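You operate a simulated robot arm through the tools that you are given. There is no shell and no other tool. Be economical: measure what you need, move in short steps, check, and stop when the job is done.

You run a simulated robot arm. Do the job below in one go: nothing can be reset, and whatever is moved stays where it is left.

Task
Put the can that says "late" from the top of the low grey box on the top of the cable bench and the can marked "early" on the red end of the packer shelf. Press the table blue button two times. Close the blue drawer of the supply table. Put the short grey guide block on the top of the side table. Put the blue can on the top of the long steel bench away on the top of the supply table. Turn the grey knob under the packer shelf to 70. Take the slim pack with the yellow card and put it on the open bay belt. Take the slim pack with the white card and put it on the middle of the packer shelf. The order is free. Set down upright: can, short grey guide block, blue can, slim pack with the yellow card, slim pack with the white card.

Only the result counts: the job must be done as asked and must still hold three seconds after the hand-in. Knocking over, shifting, dropping, spilling or breaking anything else fails it.

Robot
A 6-joint arm with a fingered hand on a trunk, on a base that drives. Base frame: it is fixed to the floor where the robot stands at the start and does not move with it; the origin is under the middle of the robot, x ahead of it, y to its left, z up; the surface under the hand at the start is at about z = 85. Units: cm, rad, N and s.
With the tool pointing down near the work surface it reaches from about 38 to 82 cm from the robot's upright axis, wherever it stands. Its first joint turns from -2.897 to 2.897 rad. Places, roughly: blue can (8x8x11 cm) [-330, 650, 100]; blue drawer of the supply table [-290, 410, 70]; grey knob under the packer shelf [280, 180, 90]; middle of the packer shelf [260, 150, 100]; open bay belt [540, 0, 90]; red end of the packer shelf [260, 120, 100]; short grey guide block [-300, 450, 100]; slim pack with the white card [500, 75, 100]; slim pack with the yellow card [500, 100, 100]; small blue can, small green can, small orange can [50, -25, 100]; table blue button [-160, 180, 90]; top of the cable bench (32x20 cm) [-340, -58, 90]; top of the side table [-330, 340, 90]; top of the supply table [-330, 440, 90]. Payload 4 kg.
The tool frame sits at the grasp point between the pads (the TCP): z along the fingers, y along the line on which they close. The tips reach 2 cm beyond it. Largest opening 14 cm; the body of the gripper starts 5.4 cm behind the TCP. The gripper is a hand of 3 fingers: y runs from the thumb to the fingers, the wrist lies at [0, 0, -21.5] in the tool frame, and closing takes about 1.5 s.
Orientation is that of the tool frame in the base frame, as a unit quaternion [x, y, z, w]. With the fingers straight down and closing along the base's y, the tool's x points along the base's -x, its y along +y and its z along -z.

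Tools
- The arm moves only by the tool servo_tool. Its argument "series" is a list that holds one entry, the list of rows, each a list of 7 numbers: the shift along the tool's x, y, z in m, then the turn, a rotation vector about the tool's x, y, z in rad, then the closure in counts, from 0 (fully open) to 255 (shut). In form: [[[tx, ty, tz, wx, wy, wz, gripper], ...]]. A call has 1 to 8 rows; each row is the pose to reach, as a shift and turn from the pose commanded when the call began, along the tool's axes at that moment. Each row takes 0.2 s and may step no farther than 5 cm and 0.15 rad from the row before; otherwise, or with a gripper value out of range, the whole call is refused. Where a pose cannot be reached the arm comes as near as it can. A force on the tool above 40 N (or 10 N above the force at the start of the call, whichever is more), or a blocked arm, ends the call early, and 0.2 s more pass. The fingers move at their own pace (about 4.5 cm/s each) and stop on an object; they squeeze with about 33 N. The grip force told is the motor's: it shows also when the fingers shut on nothing. Time passes only in rows, and 0.2 s behind the last, so rows that repeat a pose let the fingers close. It gives the time, the measured TCP pose, the force on the tool (base axes), the opening and the grip force at its end, in the units of the frame above (readings bear some noise), with the torque about the TCP (base axes, N m) and any sound that the robot's microphone picked up.
- Cameras (640 x 400 px; columns grow to the right, rows downward): "scene" is now at [5.67, 15.64, 152.95]; the picture's right is [-0.50, -0.86, 0.00], its down [-0.61, 0.36, -0.71] and it looks along [0.61, -0.36, -0.71] (base axes); focal length 265 px, centre (320, 200). "wrist" rides on the gripper at [7.4, -4.3, -7.9] in the tool frame; the picture's right is [0.50, 0.87, 0.00], its down [-0.59, 0.34, -0.73] and it looks along [-0.64, 0.37, 0.68] (tool axes); focal length 275 px, centre (320, 200). There is no depth. A picture from a camera that has moved, and an enlarged one, comes with that camera's place and axes in the base frame and with its lens. The place of the scene camera against the robot may be out by one fixed shift of up to 1.2 cm in any direction.
- snapshot(camera): a new picture of that camera. It takes no simulated time.
- lift_body(by): slides the trunk up (or, below 0, down) by that many cm; the arm and the scene camera ride with it, the base frame stays. It gives what a move gives, with no picture.
- drive_base(legs): drives the robot by 1 to 6 legs, each [ahead, left, turn to the left] in cm, cm and rad, along the robot's own axes; the way and the turn of a leg run together, so that a leg with both is an arc; at most 150 cm and 3.142 rad a leg. The arm and the cameras ride along, it lands a little off, and it stops where it bumps. It gives what a move gives.
- preshape(shape): the hand has 3 fingers and takes this shape, open, in about a second: jaw (thumb against the fingers, like two jaws); tri (thumb and two fingers); tip (a fingertip pinch); poke (one finger out to press); point (the index stretched); flat (the hand flat); cup (the hand cupped); fist (a fist). The gripper value then closes the fingers along that shape, each until it touches; the sizes above hold for jaw. It gives what a move gives, with no picture.
- head_to(pan, tilt): turns the head with the scene camera to pan (to the left, within 2.094 rad either way) and tilt (down, from -0.506 to 1.204), counted from straight ahead of the robot. It gives what a move gives.
- inspect(camera, box): a new picture of the part [left, top, right, bottom] of that camera's present view, enlarged. It takes no simulated time.
- hand_in(): hands the job in; it is judged then, once.

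Work in short steps. Places have to be worked out from the pictures, the camera data and where the tool is seen: move nearer, look again, correct. Check each grasp and each placing, and mend what went wrong. You have 217 turns and 218 pictures in all, those below and enlarged ones among them. Open the gripper and draw the arm clear of the work before you hand the job in, unless the task says otherwise; then end with one line.

The tools are called after ">>>" as name(argument=value, ...) on one line, values as JSON. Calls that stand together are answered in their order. servo_tool: Moves the arm, as the interface text tells. Its arguments: {"type":"object","properties":{"series":{"type":"array","items":{"type":"array","items":{"type":"array","items":{"type":"number"}}}}},"required":["series"]} The other tools are called the same way: lift_body (by) slides the trunk up or down; preshape (shape) gives the hand a shape; drive_base (legs) drives the base; head_to (pan, tilt) turns the head that bears the scene camera; snapshot (camera) takes a picture; inspect (camera, box) takes an enlarged picture of a part of a camera's view; hand_in () hands the job in.

At the start:

```text
clock: 0.0
position: [48.64, -2.36, 112.06]
ee_rot: [0.0, 1.0, 0.0, 0.0]
ft_force: [-0.2, -0.6, 0.2]
ft_torque: [-0.02, -0.02, -0.02]
opening: 14.0
gripper_force: 0.0
shape: jaw
trunk travel left (down, up): [-12.5, 46.5]
robot x, y, heading: [-0.08, 0.22, 0.004]
head pan, tilt: [-0.529, 0.785]
```

scene: 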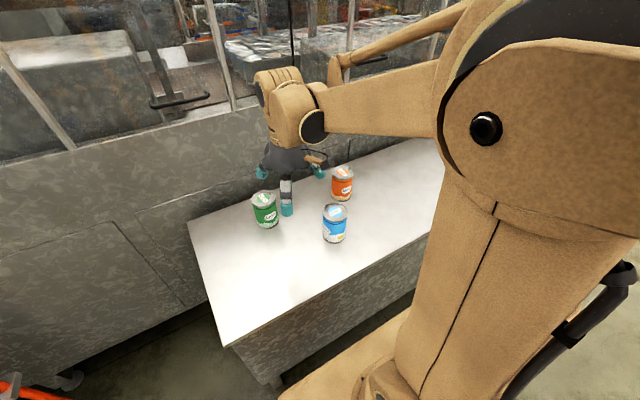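
wrist: 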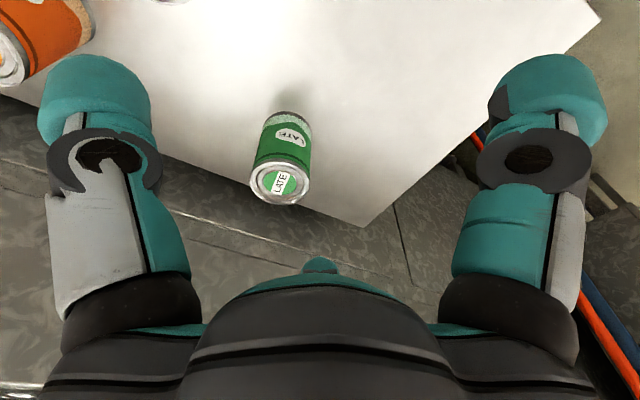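

The wrist view shows the green can says LATE; I check the labels on the other cans.

>>> inspect(camera="scene", box=[240, 150, 380, 250])

>>> snapshot(camera="wrist")

```text
4.00 times, centred on (310, 200) of scene
camera zoom: at [5.67, 15.64, 152.95], right [-0.5, -0.86, 0.0], down [-0.61, 0.36, -0.71], along [0.61, -0.36, -0.71], focal length 1059 px, centre (360, 200)
```

zoom: 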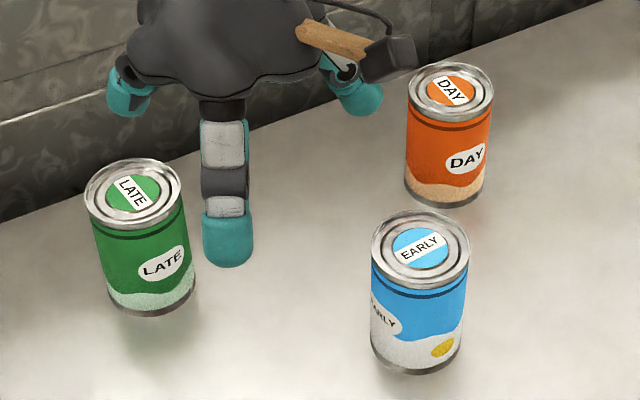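

```text
214 pictures are left
camera wrist: at [41.2, -6.71, 120.0], right [-0.5, 0.87, 0.0], down [0.59, 0.34, 0.73], along [0.64, 0.37, -0.68], focal length 275 px, centre (320, 200)
```

wrist: 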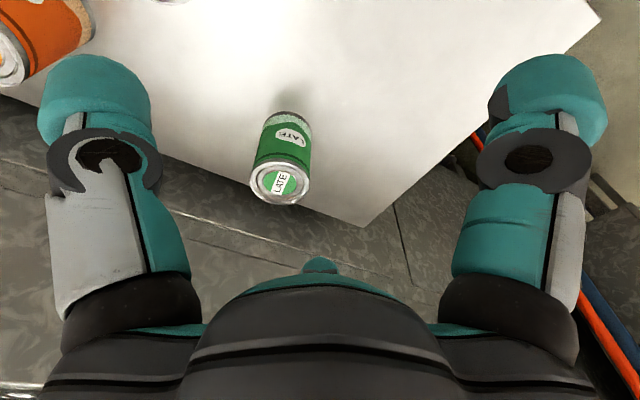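

Green = LATE, blue = EARLY, orange = DAY. Before grasping, I look around for the map.

>>> head_to(pan=0.6, tilt=0.25)

>>> snapshot(camera="scene")

>>> head_to(pan=2.0, tilt=0.25)

>>> snapshot(camera="scene")

>>> head_to(pan=-1.9, tilt=0.25)

>>> snapshot(camera="scene")

>>> head_to(pan=-0.53, tilt=0.5)

>>> snapshot(camera="scene")

```text
clock: 1.4
position: [48.76, -2.39, 112.1]
ee_rot: [0.0, 1.0, 0.0, 0.0]
ft_force: [-0.1, 0.1, 0.9]
ft_torque: [0.02, -0.01, -0.02]
opening: 13.97
gripper_force: 0.0
shape: jaw
trunk travel left (down, up): [-12.5, 46.5]
robot x, y, heading: [0.17, -0.13, 0.001]
head pan, tilt: [0.6, 0.25]
```

```text
213 pictures are left
camera scene: at [6.36, 25.01, 157.74], right [0.56, -0.83, 0.0], down [-0.2, -0.14, -0.97], along [0.8, 0.55, -0.25], focal length 265 px, centre (320, 200)
```

scene: 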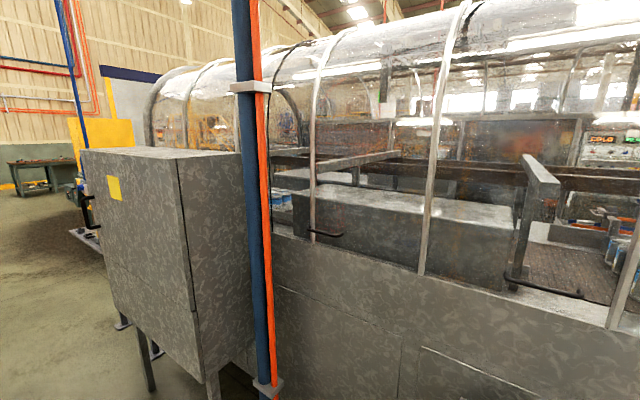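

```text
clock: 2.9
position: [48.62, -2.33, 112.01]
ee_rot: [-0.001, 1.0, 0.0, 0.0]
ft_force: [0.5, 0.3, 0.0]
ft_torque: [0.02, 0.02, -0.02]
opening: 14.0
gripper_force: 0.1
shape: jaw
trunk travel left (down, up): [-12.5, 46.5]
robot x, y, heading: [0.17, 0.06, 0.001]
head pan, tilt: [2.0, 0.25]
```

```text
212 pictures are left
camera scene: at [-5.23, 28.23, 157.75], right [0.91, 0.42, 0.0], down [0.1, -0.22, -0.97], along [-0.4, 0.88, -0.25], focal length 265 px, centre (320, 200)
```

scene: 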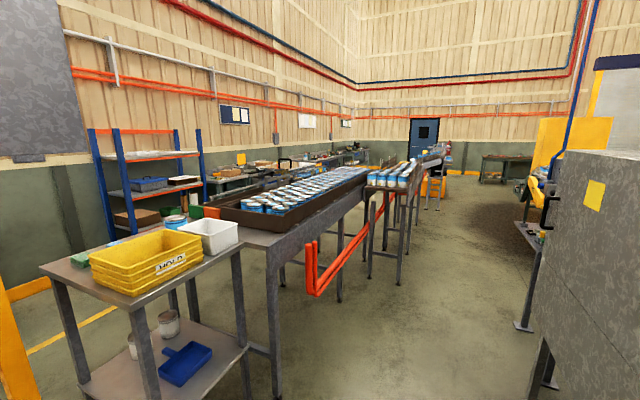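

```text
clock: 6.1
position: [48.74, -2.23, 112.13]
ee_rot: [0.0, 1.0, 0.0, 0.001]
ft_force: [0.3, -0.4, 0.3]
ft_torque: [0.0, 0.0, 0.03]
opening: 13.98
gripper_force: 0.0
shape: jaw
trunk travel left (down, up): [-12.5, 46.5]
robot x, y, heading: [0.02, -0.11, -0.001]
head pan, tilt: [-1.901, 0.25]
```

```text
211 pictures are left
camera scene: at [-4.37, 10.9, 157.75], right [-0.95, 0.32, 0.0], down [0.08, 0.23, -0.97], along [-0.31, -0.92, -0.25], focal length 265 px, centre (320, 200)
```

scene: 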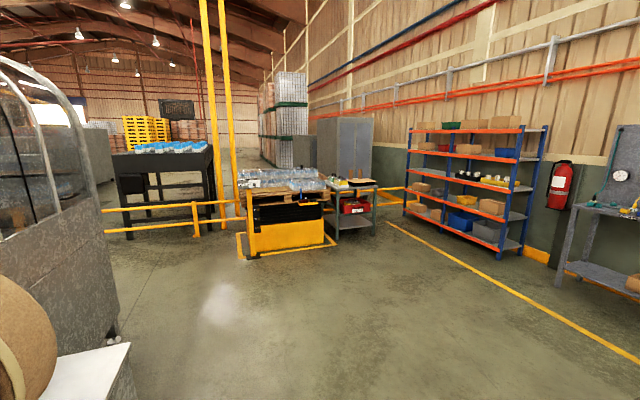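

```text
clock: 7.6
position: [48.81, -2.4, 112.15]
ee_rot: [0.0, 1.0, 0.0, 0.0]
ft_force: [-0.1, 0.6, -0.6]
ft_torque: [0.0, -0.02, 0.0]
opening: 13.99
gripper_force: 0.0
shape: jaw
trunk travel left (down, up): [-12.5, 46.5]
robot x, y, heading: [0.12, 0.2, -0.003]
head pan, tilt: [-0.531, 0.499]
```

```text
210 pictures are left
camera scene: at [6.49, 15.13, 155.43], right [-0.51, -0.86, 0.0], down [-0.41, 0.24, -0.88], along [0.76, -0.44, -0.48], focal length 265 px, centre (320, 200)
```

scene: 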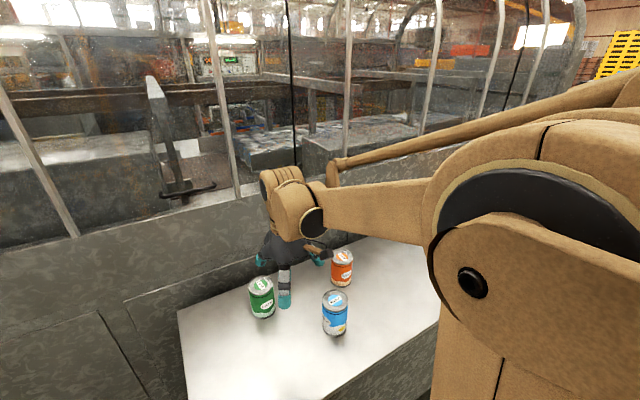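

The machine is ahead with a cabinet to its left; there are aisles to drive. First take the EARLY can (about [48.3, -15.3]); I move the hand above it and check.

>>> servo_tool(series=[[[0, -0.045, 0, 0, 0, 0, 0], [0, -0.09, 0, 0, 0, 0, 0], [0.004, -0.129, 0, 0, 0, 0, 0], [0.004, -0.129, 0, 0, 0, 0, 0]]])

>>> snapshot(camera="wrist")

>>> snapshot(camera="scene")

```text
clock: 8.6
position: [48.19, -15.24, 112.11]
ee_rot: [0.0, 1.0, -0.001, 0.0]
ft_force: [-0.3, -0.3, -0.5]
ft_torque: [0.0, -0.01, 0.0]
opening: 14.0
gripper_force: 0.0
shape: jaw
trunk travel left (down, up): [-12.5, 46.5]
robot x, y, heading: [0.18, -0.09, -0.003]
head pan, tilt: [-0.531, 0.499]
```

```text
209 pictures are left
camera wrist: at [40.71, -19.63, 119.98], right [-0.5, 0.87, 0.0], down [0.59, 0.34, 0.73], along [0.64, 0.37, -0.68], focal length 275 px, centre (320, 200)
```

wrist: 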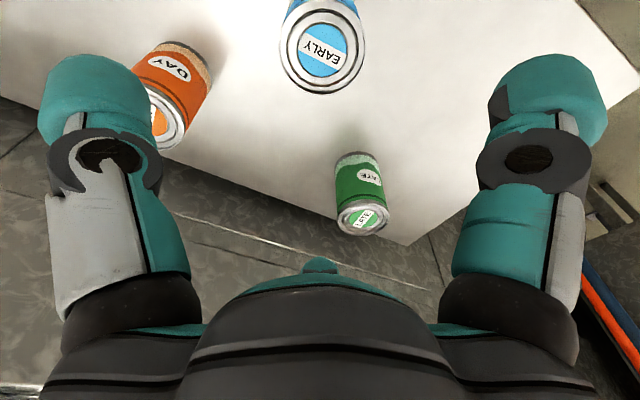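

```text
208 pictures are left
camera scene: at [6.5, 15.14, 155.43], right [-0.51, -0.86, 0.0], down [-0.41, 0.24, -0.88], along [0.76, -0.44, -0.48], focal length 265 px, centre (320, 200)
```

scene: 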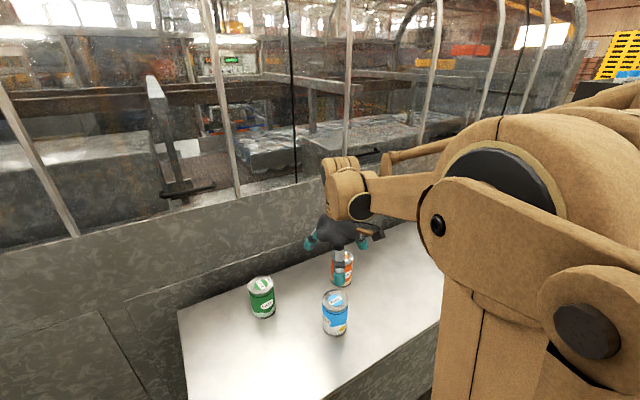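

Lid centre measured at [47.9, -15.3], top near 95.7. I descend around it.

>>> servo_tool(series=[[[0.003, 0, 0.045, 0, 0, 0, 0], [0.003, 0, 0.09, 0, 0, 0, 0], [0.003, 0, 0.13, 0, 0, 0, 0], [0.003, 0, 0.165, 0, 0, 0, 0], [0.003, 0, 0.19, 0, 0, 0, 0], [0.003, 0, 0.205, 0, 0, 0, 0], [0.003, 0, 0.205, 0, 0, 0, 0]]])

>>> snapshot(camera="wrist")

```text
clock: 10.2
position: [48.11, -15.39, 91.66]
ee_rot: [0.0, 1.0, 0.0, 0.0]
ft_force: [-0.2, -0.4, 0.3]
ft_torque: [-0.01, -0.01, 0.02]
opening: 13.98
gripper_force: 0.0
shape: jaw
trunk travel left (down, up): [-12.5, 46.5]
robot x, y, heading: [-0.24, -0.04, 0.002]
head pan, tilt: [-0.531, 0.499]
```

```text
207 pictures are left
camera wrist: at [40.5, -19.69, 99.48], right [-0.5, 0.87, 0.0], down [0.59, 0.34, 0.73], along [0.64, 0.37, -0.68], focal length 275 px, centre (320, 200)
```

wrist: 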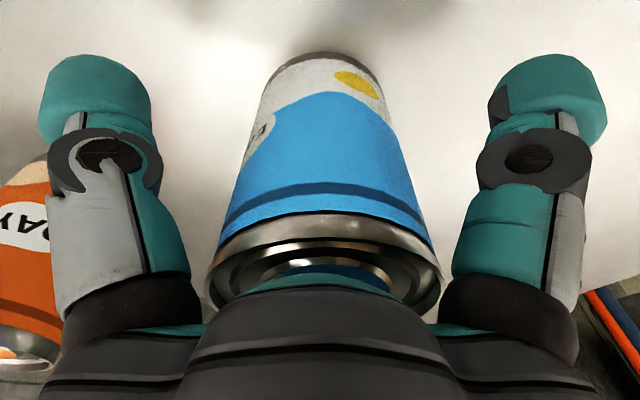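

The can sits centred between the fingers; I close and then lift.

>>> servo_tool(series=[[[0, 0, 0, 0, 0, 0, 255], [0, 0, 0, 0, 0, 0, 255], [0, 0, 0, 0, 0, 0, 255], [0, 0, 0, 0, 0, 0, 255], [0, 0, 0, 0, 0, 0, 255], [0, 0, 0, 0, 0, 0, 255], [0, 0, 0, 0, 0, 0, 255], [0, 0, 0, 0, 0, 0, 255]]])

>>> servo_tool(series=[[[0, 0, -0.03, 0, 0, 0, 255], [0, 0, -0.07, 0, 0, 0, 255], [0, 0, -0.11, 0, 0, 0, 255], [0, 0, -0.15, 0, 0, 0, 255], [0, 0, -0.19, 0, 0, 0, 255], [0, 0, -0.2, 0, 0, 0, 255]]])

>>> snapshot(camera="wrist")

```text
clock: 12.0
position: [48.03, -15.42, 91.53]
ee_rot: [0.0, 1.0, 0.0, 0.001]
ft_force: [-0.1, -0.3, -0.4]
ft_torque: [0.02, 0.03, -0.02]
opening: 6.41
gripper_force: 32.7
shape: jaw
trunk travel left (down, up): [-12.5, 46.5]
robot x, y, heading: [0.07, -0.06, -0.004]
head pan, tilt: [-0.531, 0.499]
```

```text
clock: 13.4
position: [48.08, -15.18, 111.6]
ee_rot: [0.0, 1.0, 0.0, 0.0]
ft_force: [0.0, 1.2, -1.2]
ft_torque: [0.01, -0.01, -0.02]
opening: 6.42
gripper_force: 32.5
shape: jaw
trunk travel left (down, up): [-12.5, 46.5]
robot x, y, heading: [0.04, 0.08, -0.001]
head pan, tilt: [-0.531, 0.499]
```

```text
206 pictures are left
camera wrist: at [40.52, -19.54, 119.51], right [-0.5, 0.87, 0.0], down [0.59, 0.34, 0.73], along [0.64, 0.37, -0.68], focal length 275 px, centre (320, 200)
```

wrist: 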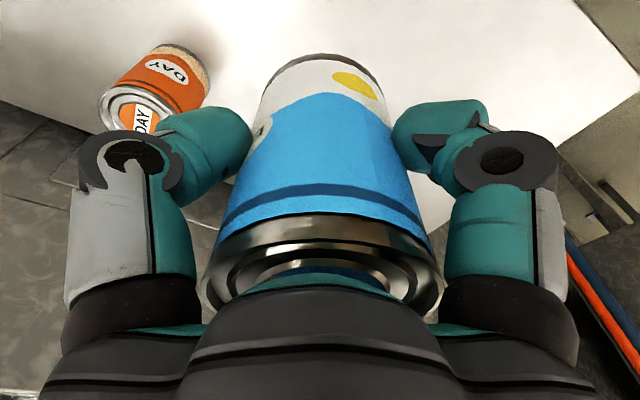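

The EARLY can is held (TCP 6.5 cm above its base). I back off, turn left and drive up the aisle a bit, then look.

>>> drive_base(legs=[[-15, 0, 0], [0, 0, 1.571], [100, -22, 0]])

>>> head_to(pan=-0.6, tilt=0.3)

>>> snapshot(camera="scene")

>>> head_to(pan=0.4, tilt=0.3)

>>> snapshot(camera="scene")

```text
clock: 23.5
position: [24.13, 149.28, 111.57]
ee_rot: [-0.703, 0.711, 0.0, 0.0]
ft_force: [0.0, -0.1, -1.8]
ft_torque: [0.02, -0.02, 0.01]
opening: 6.36
gripper_force: 33.0
shape: jaw
trunk travel left (down, up): [-12.5, 46.5]
robot x, y, heading: [8.6, 101.55, 1.56]
head pan, tilt: [-0.531, 0.499]
```

```text
clock: 24.2
position: [24.26, 149.16, 111.56]
ee_rot: [-0.703, 0.711, 0.001, 0.0]
ft_force: [0.0, -0.2, -2.2]
ft_torque: [-0.01, -0.01, -0.02]
opening: 6.36
gripper_force: 32.5
shape: jaw
trunk travel left (down, up): [-12.5, 46.5]
robot x, y, heading: [8.45, 101.51, 1.556]
head pan, tilt: [-0.6, 0.3]
```

```text
205 pictures are left
camera scene: at [-4.59, 108.01, 157.27], right [0.82, -0.57, 0.0], down [-0.17, -0.24, -0.95], along [0.55, 0.78, -0.3], focal length 265 px, centre (320, 200)
```

scene: 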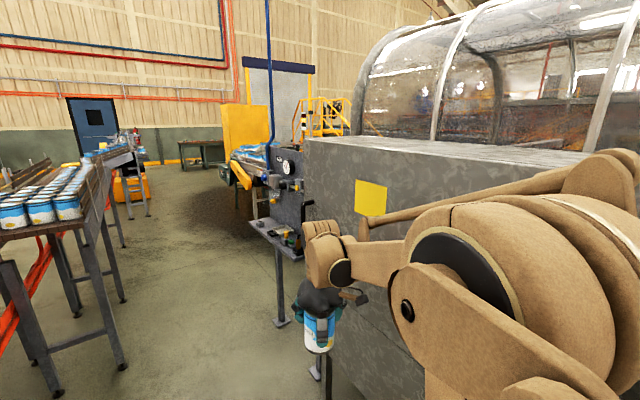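

```text
clock: 25.5
position: [24.32, 149.05, 111.49]
ee_rot: [-0.704, 0.71, 0.0, 0.0]
ft_force: [-0.2, -0.4, -1.6]
ft_torque: [-0.03, 0.0, 0.02]
opening: 6.36
gripper_force: 32.8
shape: jaw
trunk travel left (down, up): [-12.5, 46.5]
robot x, y, heading: [8.64, 101.79, 1.559]
head pan, tilt: [0.4, 0.3]
```

```text
204 pictures are left
camera scene: at [-13.48, 109.0, 157.27], right [0.93, 0.38, 0.0], down [0.11, -0.27, -0.96], along [-0.36, 0.88, -0.3], focal length 265 px, centre (320, 200)
```

scene: 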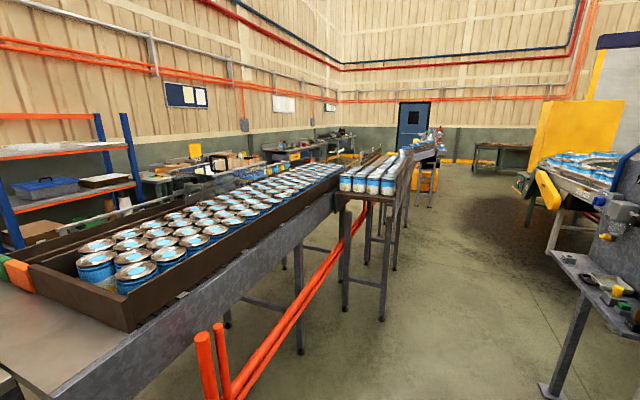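

The aisle is clear; I go on 300 cm and look right past the cabinet.

>>> drive_base(legs=[[150, 0, 0], [150, 0, 0]])

>>> head_to(pan=-0.7, tilt=0.3)

>>> snapshot(camera="scene")

>>> head_to(pan=1.57, tilt=0.3)

>>> snapshot(camera="scene")

```text
clock: 40.0
position: [27.86, 448.59, 111.63]
ee_rot: [-0.703, 0.711, 0.0, -0.001]
ft_force: [0.9, -0.4, -2.3]
ft_torque: [-0.01, 0.02, 0.02]
opening: 6.36
gripper_force: 33.6
shape: jaw
trunk travel left (down, up): [-12.5, 46.5]
robot x, y, heading: [12.23, 400.8, 1.559]
head pan, tilt: [0.4, 0.3]
```

```text
clock: 41.3
position: [27.91, 448.66, 111.56]
ee_rot: [-0.703, 0.711, 0.001, 0.001]
ft_force: [0.3, -0.2, -1.3]
ft_torque: [-0.01, -0.01, -0.05]
opening: 6.35
gripper_force: 32.6
shape: jaw
trunk travel left (down, up): [-12.5, 46.5]
robot x, y, heading: [12.19, 400.75, 1.554]
head pan, tilt: [-0.7, 0.3]
```

```text
203 pictures are left
camera scene: at [-0.22, 406.86, 157.27], right [0.76, -0.65, 0.0], down [-0.19, -0.22, -0.96], along [0.62, 0.72, -0.3], focal length 265 px, centre (320, 200)
```

scene: 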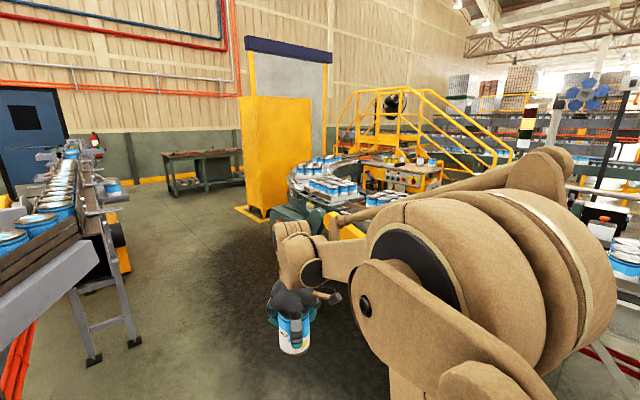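

```text
clock: 43.4
position: [27.94, 448.63, 111.56]
ee_rot: [-0.703, 0.712, -0.001, 0.0]
ft_force: [0.5, -0.2, -0.8]
ft_torque: [0.0, -0.04, 0.03]
opening: 6.37
gripper_force: 32.5
shape: jaw
trunk travel left (down, up): [-12.5, 46.5]
robot x, y, heading: [12.34, 401.08, 1.562]
head pan, tilt: [1.571, 0.3]
```

```text
202 pictures are left
camera scene: at [-15.65, 399.91, 157.28], right [0.01, 1.0, 0.0], down [0.3, 0.0, -0.96], along [-0.96, 0.01, -0.3], focal length 265 px, centre (320, 200)
```

scene: 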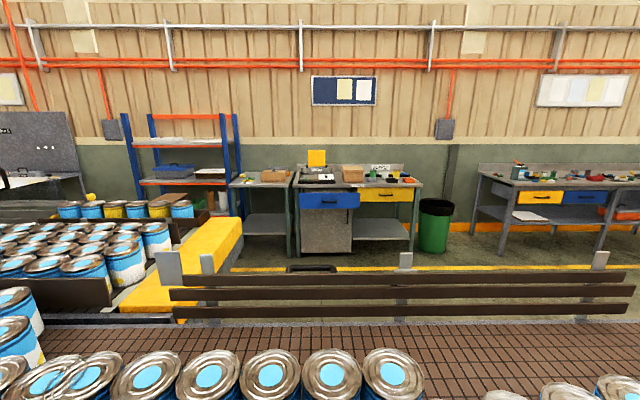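

The supply tables are beyond the left conveyor. I look to the right side now.

>>> head_to(pan=-1.57, tilt=0.3)

>>> snapshot(camera="scene")

>>> head_to(pan=-2.09, tilt=0.3)

>>> snapshot(camera="scene")

```text
clock: 46.1
position: [27.94, 448.51, 111.57]
ee_rot: [-0.703, 0.711, 0.0, 0.0]
ft_force: [-0.5, 0.3, -1.8]
ft_torque: [0.02, 0.0, -0.03]
opening: 6.36
gripper_force: 32.7
shape: jaw
trunk travel left (down, up): [-12.5, 46.5]
robot x, y, heading: [12.04, 400.77, 1.559]
head pan, tilt: [-1.571, 0.3]
```

```text
201 pictures are left
camera scene: at [3.02, 399.67, 157.28], right [-0.01, -1.0, 0.0], down [-0.3, 0.0, -0.96], along [0.96, -0.01, -0.3], focal length 265 px, centre (320, 200)
```

scene: 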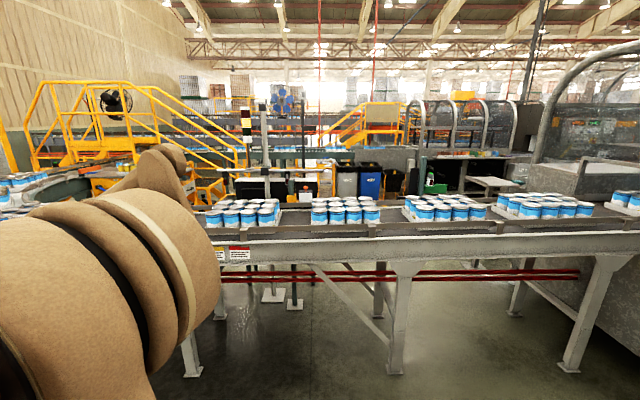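

```text
clock: 47.0
position: [27.78, 448.53, 111.57]
ee_rot: [-0.703, 0.711, 0.0, 0.0]
ft_force: [0.0, -0.1, -1.6]
ft_torque: [0.0, 0.0, -0.03]
opening: 6.38
gripper_force: 33.1
shape: jaw
trunk travel left (down, up): [-12.5, 46.5]
robot x, y, heading: [12.09, 401.0, 1.559]
head pan, tilt: [-2.089, 0.3]
```

```text
200 pictures are left
camera scene: at [1.74, 395.07, 157.28], right [-0.51, -0.86, 0.0], down [-0.26, 0.15, -0.96], along [0.82, -0.48, -0.3], focal length 265 px, centre (320, 200)
```

scene: 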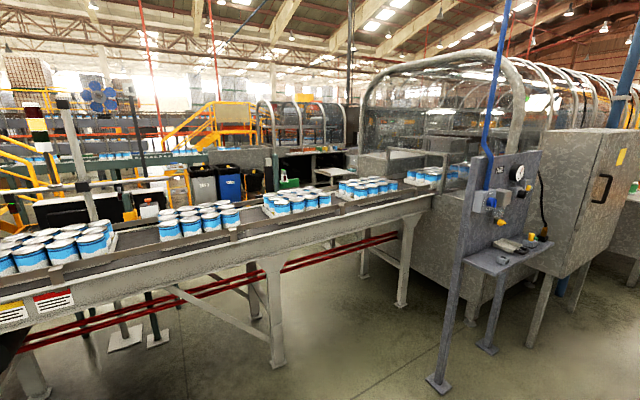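

Barriers: the tunnel and its output conveyor. I raise the trunk to see over them and find a route.

>>> lift_body(by=46)

>>> snapshot(camera="scene")

>>> head_to(pan=-1.2, tilt=0.3)

>>> snapshot(camera="scene")

```text
refused: 46 is not a number from -40 to 40
```

```text
199 pictures are left
camera scene: at [1.74, 395.07, 157.28], right [-0.51, -0.86, 0.0], down [-0.26, 0.15, -0.96], along [0.82, -0.48, -0.3], focal length 265 px, centre (320, 200)
```

scene: 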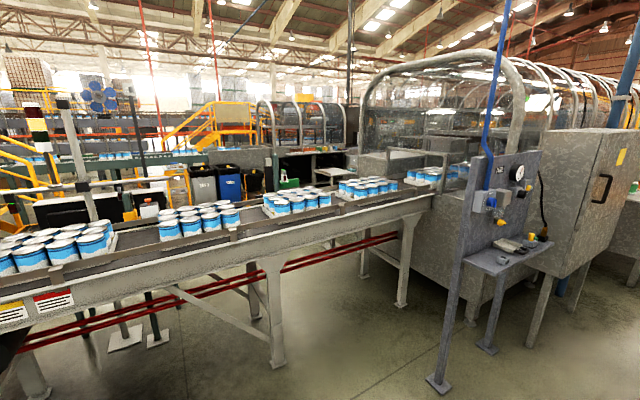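

```text
clock: 48.2
position: [27.99, 448.61, 111.64]
ee_rot: [-0.703, 0.711, 0.0, 0.0]
ft_force: [0.2, -0.1, -2.2]
ft_torque: [0.0, 0.02, -0.02]
opening: 6.35
gripper_force: 33.5
shape: jaw
trunk travel left (down, up): [-12.5, 46.5]
robot x, y, heading: [12.25, 401.09, 1.555]
head pan, tilt: [-1.201, 0.3]
```

```text
198 pictures are left
camera scene: at [2.43, 403.05, 157.27], right [0.35, -0.94, 0.0], down [-0.28, -0.1, -0.96], along [0.9, 0.33, -0.3], focal length 265 px, centre (320, 200)
```

scene: 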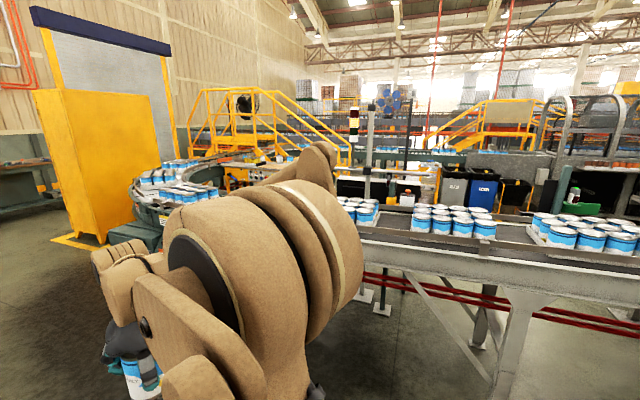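

Lift the trunk by 40 and look over.

>>> lift_body(by=40)

>>> head_to(pan=-1.3, tilt=0.4)

>>> snapshot(camera="scene")

>>> head_to(pan=-1.9, tilt=0.35)

>>> snapshot(camera="scene")

```text
clock: 52.0
position: [27.97, 448.7, 151.64]
ee_rot: [-0.702, 0.712, 0.0, 0.001]
ft_force: [-0.6, -1.1, -2.0]
ft_torque: [0.0, -0.01, 0.02]
opening: 6.38
gripper_force: 32.4
shape: jaw
trunk travel left (down, up): [-52.5, 6.5]
robot x, y, heading: [12.14, 400.6, 1.559]
head pan, tilt: [-1.201, 0.3]
```

```text
clock: 52.7
position: [27.96, 448.7, 151.41]
ee_rot: [-0.704, 0.711, 0.0, -0.001]
ft_force: [0.3, 0.4, -2.5]
ft_torque: [-0.01, -0.01, 0.0]
opening: 6.36
gripper_force: 32.9
shape: jaw
trunk travel left (down, up): [-52.5, 6.5]
robot x, y, heading: [12.16, 401.04, 1.562]
head pan, tilt: [-1.3, 0.4]
```

```text
197 pictures are left
camera scene: at [2.64, 402.17, 196.35], right [0.26, -0.97, 0.0], down [-0.38, -0.1, -0.92], along [0.89, 0.24, -0.39], focal length 265 px, centre (320, 200)
```

scene: 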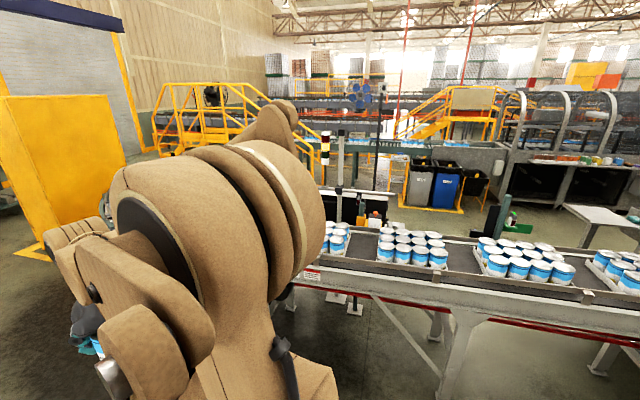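

```text
clock: 53.7
position: [27.96, 448.7, 151.44]
ee_rot: [-0.703, 0.712, 0.0, 0.0]
ft_force: [-0.1, 0.3, -1.4]
ft_torque: [-0.02, -0.03, 0.02]
opening: 6.38
gripper_force: 33.1
shape: jaw
trunk travel left (down, up): [-52.5, 6.5]
robot x, y, heading: [11.99, 400.55, 1.56]
head pan, tilt: [-1.901, 0.351]
```

```text
196 pictures are left
camera scene: at [2.46, 396.68, 196.8], right [-0.34, -0.94, 0.0], down [-0.32, 0.11, -0.94], along [0.88, -0.31, -0.34], focal length 265 px, centre (320, 200)
```

scene: 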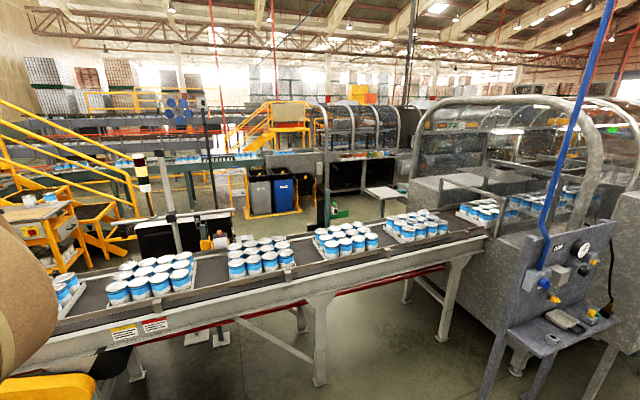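

An aisle with a white table (packer shelf area, ~[265,200]) lies behind the conveyor. I check whether the north end by the yellow box is passable.

>>> head_to(pan=-0.75, tilt=0.35)

>>> snapshot(camera="scene")

>>> snapshot(camera="wrist")

```text
clock: 55.1
position: [27.94, 448.56, 151.6]
ee_rot: [-0.703, 0.711, 0.0, 0.0]
ft_force: [-0.1, 0.4, -1.7]
ft_torque: [-0.04, 0.02, 0.0]
opening: 6.4
gripper_force: 33.1
shape: jaw
trunk travel left (down, up): [-52.5, 6.5]
robot x, y, heading: [11.92, 400.7, 1.557]
head pan, tilt: [-0.75, 0.351]
```

```text
195 pictures are left
camera scene: at [0.13, 406.52, 196.8], right [0.72, -0.69, 0.0], down [-0.24, -0.25, -0.94], along [0.65, 0.68, -0.34], focal length 265 px, centre (320, 200)
```

scene: 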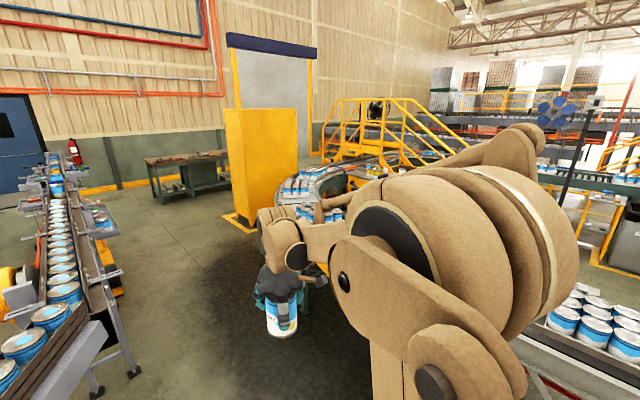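

```text
194 pictures are left
camera wrist: at [32.04, 441.1, 159.47], right [-0.87, -0.49, 0.0], down [-0.33, 0.59, 0.73], along [-0.36, 0.64, -0.68], focal length 275 px, centre (320, 200)
```

wrist: 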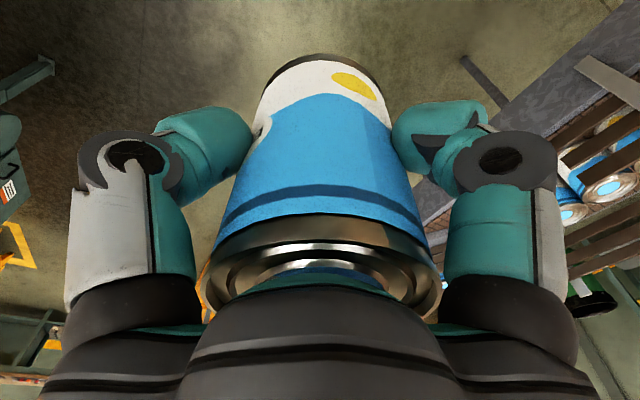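

North is closed by the curving line. I go back south to check the machine's other end.

>>> drive_base(legs=[[-150, 0, 0], [-150, 0, 0], [-150, 15, 0], [-110, 0, 0]])

>>> head_to(pan=-2.09, tilt=0.3)

>>> snapshot(camera="scene")

>>> head_to(pan=-1.4, tilt=0.3)

>>> snapshot(camera="scene")

```text
refused: leg 3 is longer than a leg can be; nothing moved
```

```text
clock: 56.6
position: [27.94, 448.7, 151.55]
ee_rot: [-0.703, 0.711, 0.001, 0.0]
ft_force: [-0.4, 0.2, -0.7]
ft_torque: [-0.01, 0.0, -0.01]
opening: 6.36
gripper_force: 33.1
shape: jaw
trunk travel left (down, up): [-52.5, 6.5]
robot x, y, heading: [11.99, 400.74, 1.561]
head pan, tilt: [-2.089, 0.3]
```

```text
193 pictures are left
camera scene: at [1.74, 395.08, 197.28], right [-0.51, -0.86, 0.0], down [-0.26, 0.15, -0.96], along [0.82, -0.48, -0.3], focal length 265 px, centre (320, 200)
```

scene: 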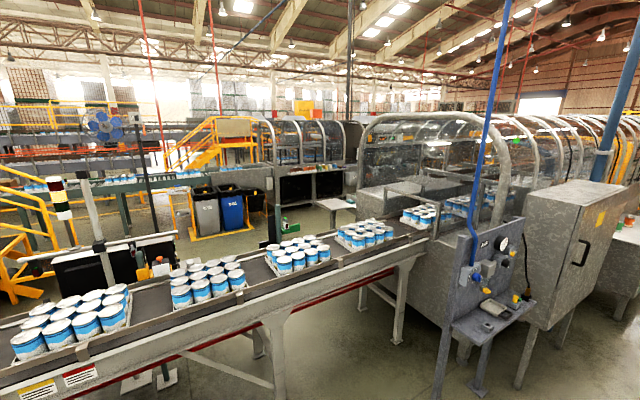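

```text
clock: 57.6
position: [27.89, 448.51, 151.61]
ee_rot: [-0.703, 0.711, 0.0, 0.0]
ft_force: [0.4, 0.1, -0.6]
ft_torque: [0.02, -0.02, 0.0]
opening: 6.37
gripper_force: 32.8
shape: jaw
trunk travel left (down, up): [-52.5, 6.5]
robot x, y, heading: [11.88, 400.47, 1.564]
head pan, tilt: [-1.4, 0.3]
```

```text
192 pictures are left
camera scene: at [2.91, 401.26, 197.27], right [0.16, -0.99, 0.0], down [-0.29, -0.05, -0.96], along [0.94, 0.15, -0.3], focal length 265 px, centre (320, 200)
```

scene: 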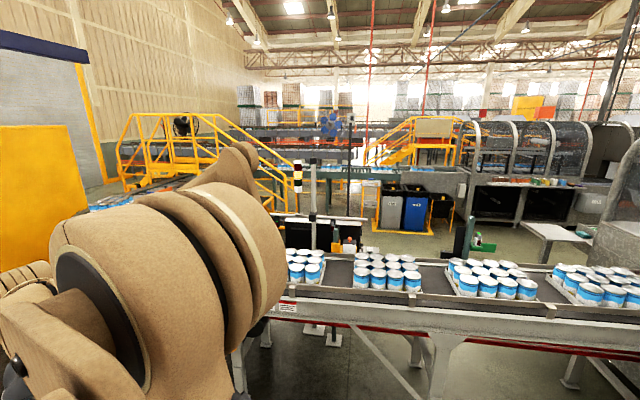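

Retry the drive south with legal legs.

>>> drive_base(legs=[[-150, 0, 0], [-150, 0, 0], [-140, 15, 0], [-120, 0, 0]])

>>> head_to(pan=-2.09, tilt=0.3)

>>> snapshot(camera="scene")

>>> head_to(pan=-1.4, tilt=0.3)

>>> snapshot(camera="scene")

```text
clock: 84.4
position: [5.15, -110.62, 151.54]
ee_rot: [-0.701, 0.714, -0.001, 0.0]
ft_force: [-0.2, 0.6, -0.6]
ft_torque: [0.0, -0.03, 0.01]
opening: 6.38
gripper_force: 32.8
shape: jaw
trunk travel left (down, up): [-52.5, 6.5]
robot x, y, heading: [-11.28, -158.5, 1.552]
head pan, tilt: [-1.4, 0.3]
```

```text
clock: 85.4
position: [5.15, -110.49, 151.6]
ee_rot: [-0.7, 0.714, 0.0, -0.001]
ft_force: [0.1, -0.5, -1.8]
ft_torque: [0.04, 0.01, -0.02]
opening: 6.38
gripper_force: 32.8
shape: jaw
trunk travel left (down, up): [-52.5, 6.5]
robot x, y, heading: [-10.94, -158.08, 1.55]
head pan, tilt: [-2.089, 0.3]
```

```text
191 pictures are left
camera scene: at [-21.33, -163.89, 197.28], right [-0.51, -0.86, 0.0], down [-0.25, 0.15, -0.96], along [0.82, -0.49, -0.3], focal length 265 px, centre (320, 200)
```

scene: 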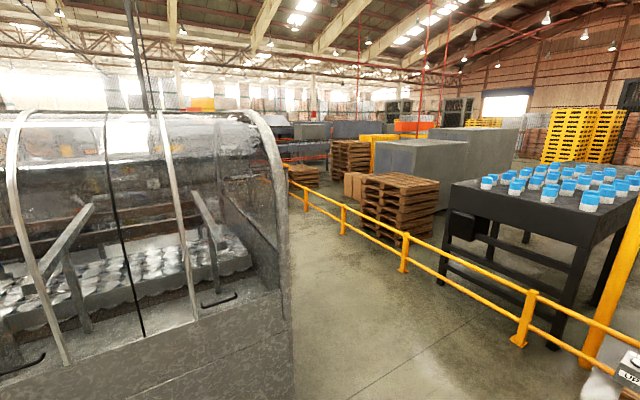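

```text
clock: 86.5
position: [5.33, -110.55, 151.64]
ee_rot: [-0.701, 0.714, 0.0, 0.0]
ft_force: [0.3, 0.3, -0.2]
ft_torque: [-0.01, 0.03, 0.0]
opening: 6.37
gripper_force: 33.3
shape: jaw
trunk travel left (down, up): [-52.5, 6.5]
robot x, y, heading: [-11.06, -158.15, 1.55]
head pan, tilt: [-1.4, 0.3]
```

```text
190 pictures are left
camera scene: at [-20.13, -157.71, 197.27], right [0.15, -0.99, 0.0], down [-0.29, -0.04, -0.96], along [0.94, 0.14, -0.3], focal length 265 px, centre (320, 200)
```

scene: 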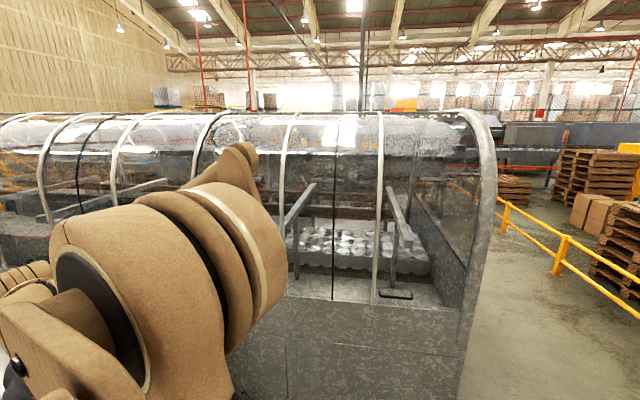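

The south end is open between machine (y≈-225) and railing (y≈-419). I drive around there.

>>> drive_base(legs=[[-149, 0, 0], [0, 0, -1.55], [149, 0, 0], [120, 0, 0]])

>>> head_to(pan=1.4, tilt=0.35)

>>> snapshot(camera="scene")

>>> head_to(pan=0.4, tilt=0.35)

>>> snapshot(camera="scene")

```text
clock: 92.8
position: [5.82, -246.86, 151.72]
ee_rot: [-0.695, 0.719, 0.001, 0.001]
ft_force: [0.1, 0.0, -1.4]
ft_torque: [0.07, 0.03, 0.0]
opening: 6.39
gripper_force: 33.5
shape: jaw
trunk travel left (down, up): [-52.5, 6.5]
robot x, y, heading: [-11.32, -293.54, 1.532]
head pan, tilt: [-1.4, 0.3]
stopped in leg 1: the robot was blocked; the commanded pose is now the measured one
```

```text
clock: 95.3
position: [5.77, -246.57, 151.7]
ee_rot: [-0.695, 0.719, 0.0, 0.001]
ft_force: [0.2, 0.0, -0.7]
ft_torque: [0.03, 0.02, 0.01]
opening: 6.37
gripper_force: 33.8
shape: jaw
trunk travel left (down, up): [-52.5, 6.5]
robot x, y, heading: [-10.92, -293.78, 1.537]
head pan, tilt: [1.4, 0.351]
```

```text
189 pictures are left
camera scene: at [-38.77, -292.32, 196.8], right [0.2, 0.98, 0.0], down [0.34, -0.07, -0.94], along [-0.92, 0.19, -0.34], focal length 265 px, centre (320, 200)
```

scene: 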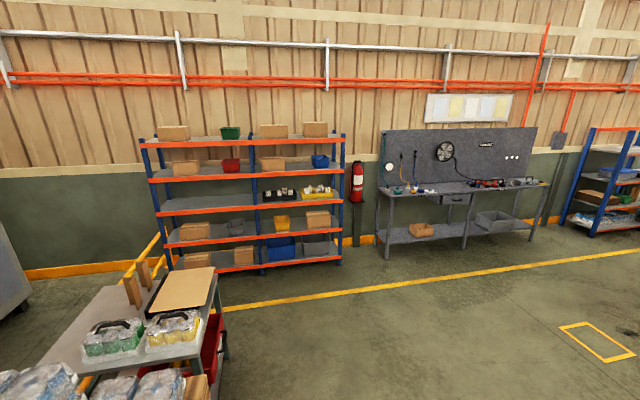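

```text
clock: 96.5
position: [5.72, -246.35, 151.66]
ee_rot: [-0.695, 0.719, 0.0, 0.0]
ft_force: [0.7, 0.6, -1.4]
ft_torque: [0.01, 0.0, -0.02]
opening: 6.38
gripper_force: 33.1
shape: jaw
trunk travel left (down, up): [-52.5, 6.5]
robot x, y, heading: [-11.34, -293.49, 1.541]
head pan, tilt: [0.4, 0.351]
```

```text
188 pictures are left
camera scene: at [-32.99, -285.53, 196.8], right [0.93, 0.36, 0.0], down [0.12, -0.32, -0.94], along [-0.34, 0.88, -0.34], focal length 265 px, centre (320, 200)
```

scene: 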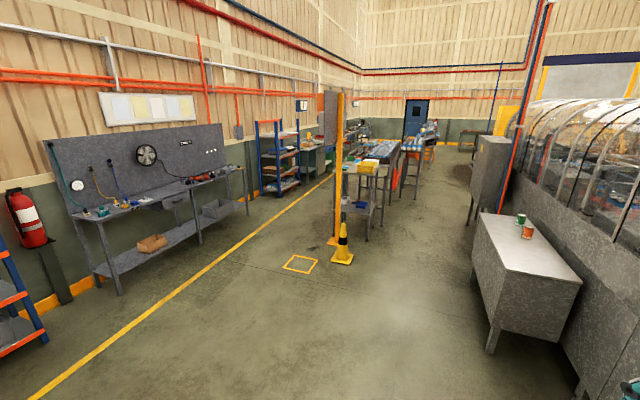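

Something behind (the yellow pallet station) stopped me. I go forward a bit, turn to +x and steer into the corridor.

>>> drive_base(legs=[[35, 0, 0], [0, 0, -1.54], [100, -55, 0], [120, 0, 0], [80, 0, 0]])

>>> head_to(pan=1.4, tilt=0.35)

>>> snapshot(camera="scene")

>>> head_to(pan=0.5, tilt=0.35)

>>> snapshot(camera="scene")

```text
clock: 117.5
position: [336.7, -329.57, 151.61]
ee_rot: [0.002, 1.0, 0.0, 0.0]
ft_force: [0.3, -0.3, -1.8]
ft_torque: [-0.02, -0.01, 0.01]
opening: 6.35
gripper_force: 32.7
shape: jaw
trunk travel left (down, up): [-52.5, 6.5]
robot x, y, heading: [288.77, -314.19, -0.002]
head pan, tilt: [0.4, 0.351]
```

```text
clock: 118.8
position: [336.65, -329.48, 151.65]
ee_rot: [0.002, 1.0, 0.0, 0.001]
ft_force: [0.5, 0.1, -2.0]
ft_torque: [0.0, -0.01, -0.04]
opening: 6.36
gripper_force: 33.4
shape: jaw
trunk travel left (down, up): [-52.5, 6.5]
robot x, y, heading: [288.81, -314.21, -0.0]
head pan, tilt: [1.4, 0.351]
```

```text
187 pictures are left
camera scene: at [289.15, -285.31, 196.8], right [0.98, -0.17, 0.0], down [-0.06, -0.34, -0.94], along [0.16, 0.92, -0.34], focal length 265 px, centre (320, 200)
```

scene: 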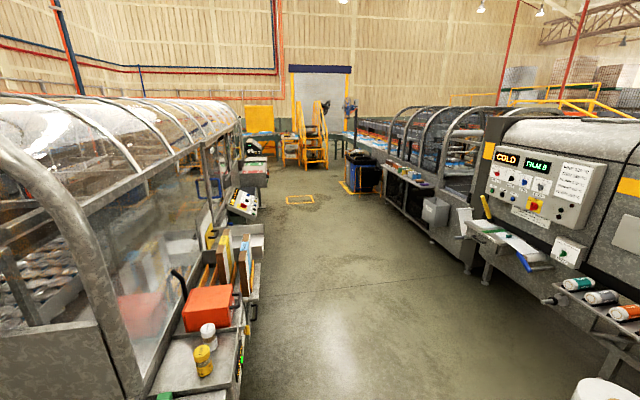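

```text
clock: 120.0
position: [336.73, -329.6, 151.66]
ee_rot: [0.002, 1.0, 0.0, 0.0]
ft_force: [0.2, 0.4, -2.2]
ft_torque: [0.01, 0.01, 0.05]
opening: 6.38
gripper_force: 32.8
shape: jaw
trunk travel left (down, up): [-52.5, 6.5]
robot x, y, heading: [289.01, -314.32, -0.006]
head pan, tilt: [0.499, 0.351]
```

```text
186 pictures are left
camera scene: at [295.72, -290.04, 196.8], right [0.48, -0.88, 0.0], down [-0.3, -0.16, -0.94], along [0.83, 0.45, -0.34], focal length 265 px, centre (320, 200)
```

scene: 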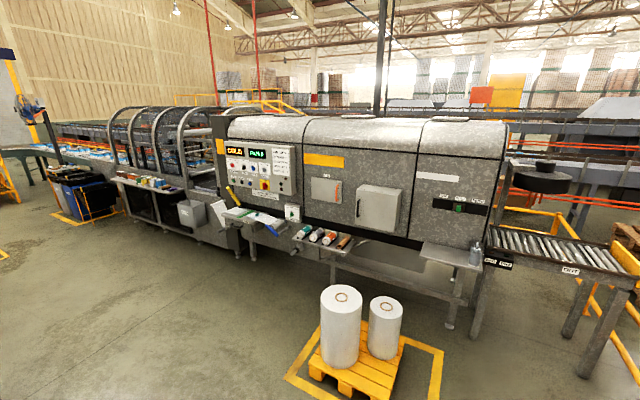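

This is the working aisle: packer shelf on the left machine, packs and belt on the right machine. I drive into it.

>>> drive_base(legs=[[52, 0, 0], [0, 0, 1.573], [150, 0, 0], [150, 0, 0], [60, 0, 0]])

>>> head_to(pan=0.75, tilt=0.55)

>>> snapshot(camera="scene")

>>> head_to(pan=-1.7, tilt=0.5)

>>> snapshot(camera="scene")

```text
clock: 143.8
position: [358.79, 93.4, 151.45]
ee_rot: [-0.702, 0.712, 0.001, 0.001]
ft_force: [-0.3, 0.3, -1.7]
ft_torque: [0.0, -0.01, -0.01]
opening: 6.33
gripper_force: 33.0
shape: jaw
trunk travel left (down, up): [-52.5, 6.5]
robot x, y, heading: [343.16, 45.7, 1.555]
head pan, tilt: [0.499, 0.351]
```

```text
clock: 144.6
position: [358.77, 93.31, 151.53]
ee_rot: [-0.702, 0.712, 0.0, 0.0]
ft_force: [0.3, 0.4, -2.4]
ft_torque: [-0.03, 0.03, 0.03]
opening: 6.28
gripper_force: 32.9
shape: jaw
trunk travel left (down, up): [-52.5, 6.5]
robot x, y, heading: [342.94, 45.66, 1.552]
head pan, tilt: [0.75, 0.55]
```

```text
185 pictures are left
camera scene: at [318.51, 51.35, 194.98], right [0.74, 0.67, 0.0], down [0.35, -0.39, -0.85], along [-0.57, 0.63, -0.52], focal length 265 px, centre (320, 200)
```

scene: 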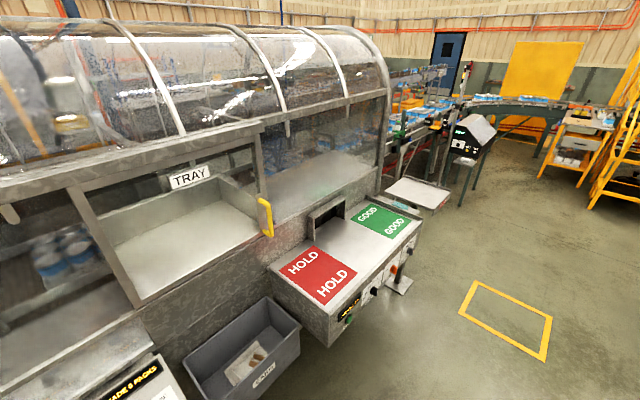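

```text
clock: 146.8
position: [358.85, 93.32, 151.64]
ee_rot: [-0.703, 0.712, 0.0, 0.0]
ft_force: [0.2, -0.6, -2.3]
ft_torque: [-0.05, -0.02, -0.01]
opening: 6.32
gripper_force: 33.2
shape: jaw
trunk travel left (down, up): [-52.5, 6.5]
robot x, y, heading: [342.72, 45.43, 1.556]
head pan, tilt: [-1.7, 0.499]
```

```text
184 pictures are left
camera scene: at [333.54, 43.41, 195.44], right [-0.14, -0.99, 0.0], down [-0.47, 0.07, -0.88], along [0.87, -0.13, -0.48], focal length 265 px, centre (320, 200)
```

scene: 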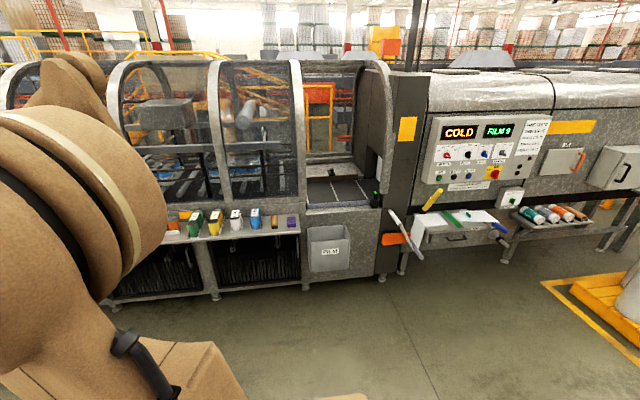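

The shelf is seen: red HOLD end near [256,120], knobs on its front. I park facing it.

>>> drive_base(legs=[[66, 0, 0], [0, 0, 1.588], [26, 0, 0]])

>>> lift_body(by=-30)

>>> head_to(pan=-0.2, tilt=0.75)

>>> snapshot(camera="scene")

>>> snapshot(camera="wrist")

```text
clock: 155.9
position: [269.79, 125.79, 151.6]
ee_rot: [1.0, 0.008, 0.0, 0.0]
ft_force: [-0.1, 0.1, -1.5]
ft_torque: [0.01, -0.03, -0.02]
opening: 6.32
gripper_force: 32.9
shape: jaw
trunk travel left (down, up): [-52.5, 6.5]
robot x, y, heading: [318.12, 111.46, -3.125]
head pan, tilt: [-1.7, 0.499]
```

```text
clock: 158.9
position: [269.86, 125.69, 121.54]
ee_rot: [1.0, 0.007, 0.0, 0.0]
ft_force: [-0.7, 0.6, -1.6]
ft_torque: [0.0, -0.05, 0.0]
opening: 6.3
gripper_force: 32.5
shape: jaw
trunk travel left (down, up): [-22.5, 36.5]
robot x, y, heading: [317.78, 111.39, -3.123]
head pan, tilt: [-1.7, 0.499]
```

```text
clock: 160.5
position: [269.79, 125.7, 121.67]
ee_rot: [1.0, 0.009, 0.0, 0.0]
ft_force: [0.6, -0.4, -1.7]
ft_torque: [0.01, 0.02, -0.02]
opening: 6.31
gripper_force: 33.3
shape: jaw
trunk travel left (down, up): [-22.5, 36.5]
robot x, y, heading: [317.71, 111.15, -3.123]
head pan, tilt: [-0.201, 0.75]
```

```text
183 pictures are left
camera scene: at [312.67, 94.55, 163.24], right [0.18, 0.98, 0.0], down [0.67, -0.13, -0.73], along [-0.72, 0.13, -0.68], focal length 265 px, centre (320, 200)
```

scene: 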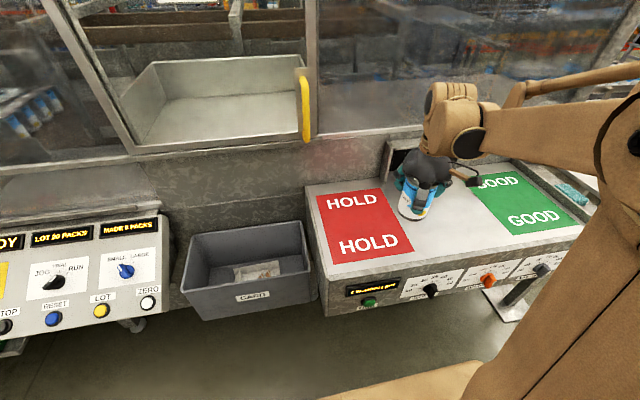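

```text
182 pictures are left
camera wrist: at [277.07, 130.07, 129.49], right [0.51, -0.86, 0.0], down [-0.58, -0.35, 0.73], along [-0.63, -0.38, -0.68], focal length 275 px, centre (320, 200)
```

wrist: 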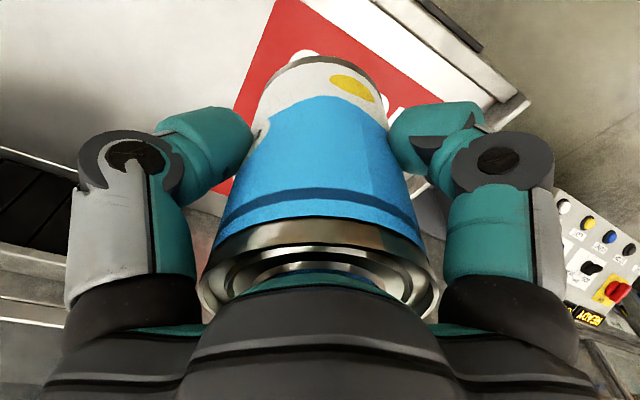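

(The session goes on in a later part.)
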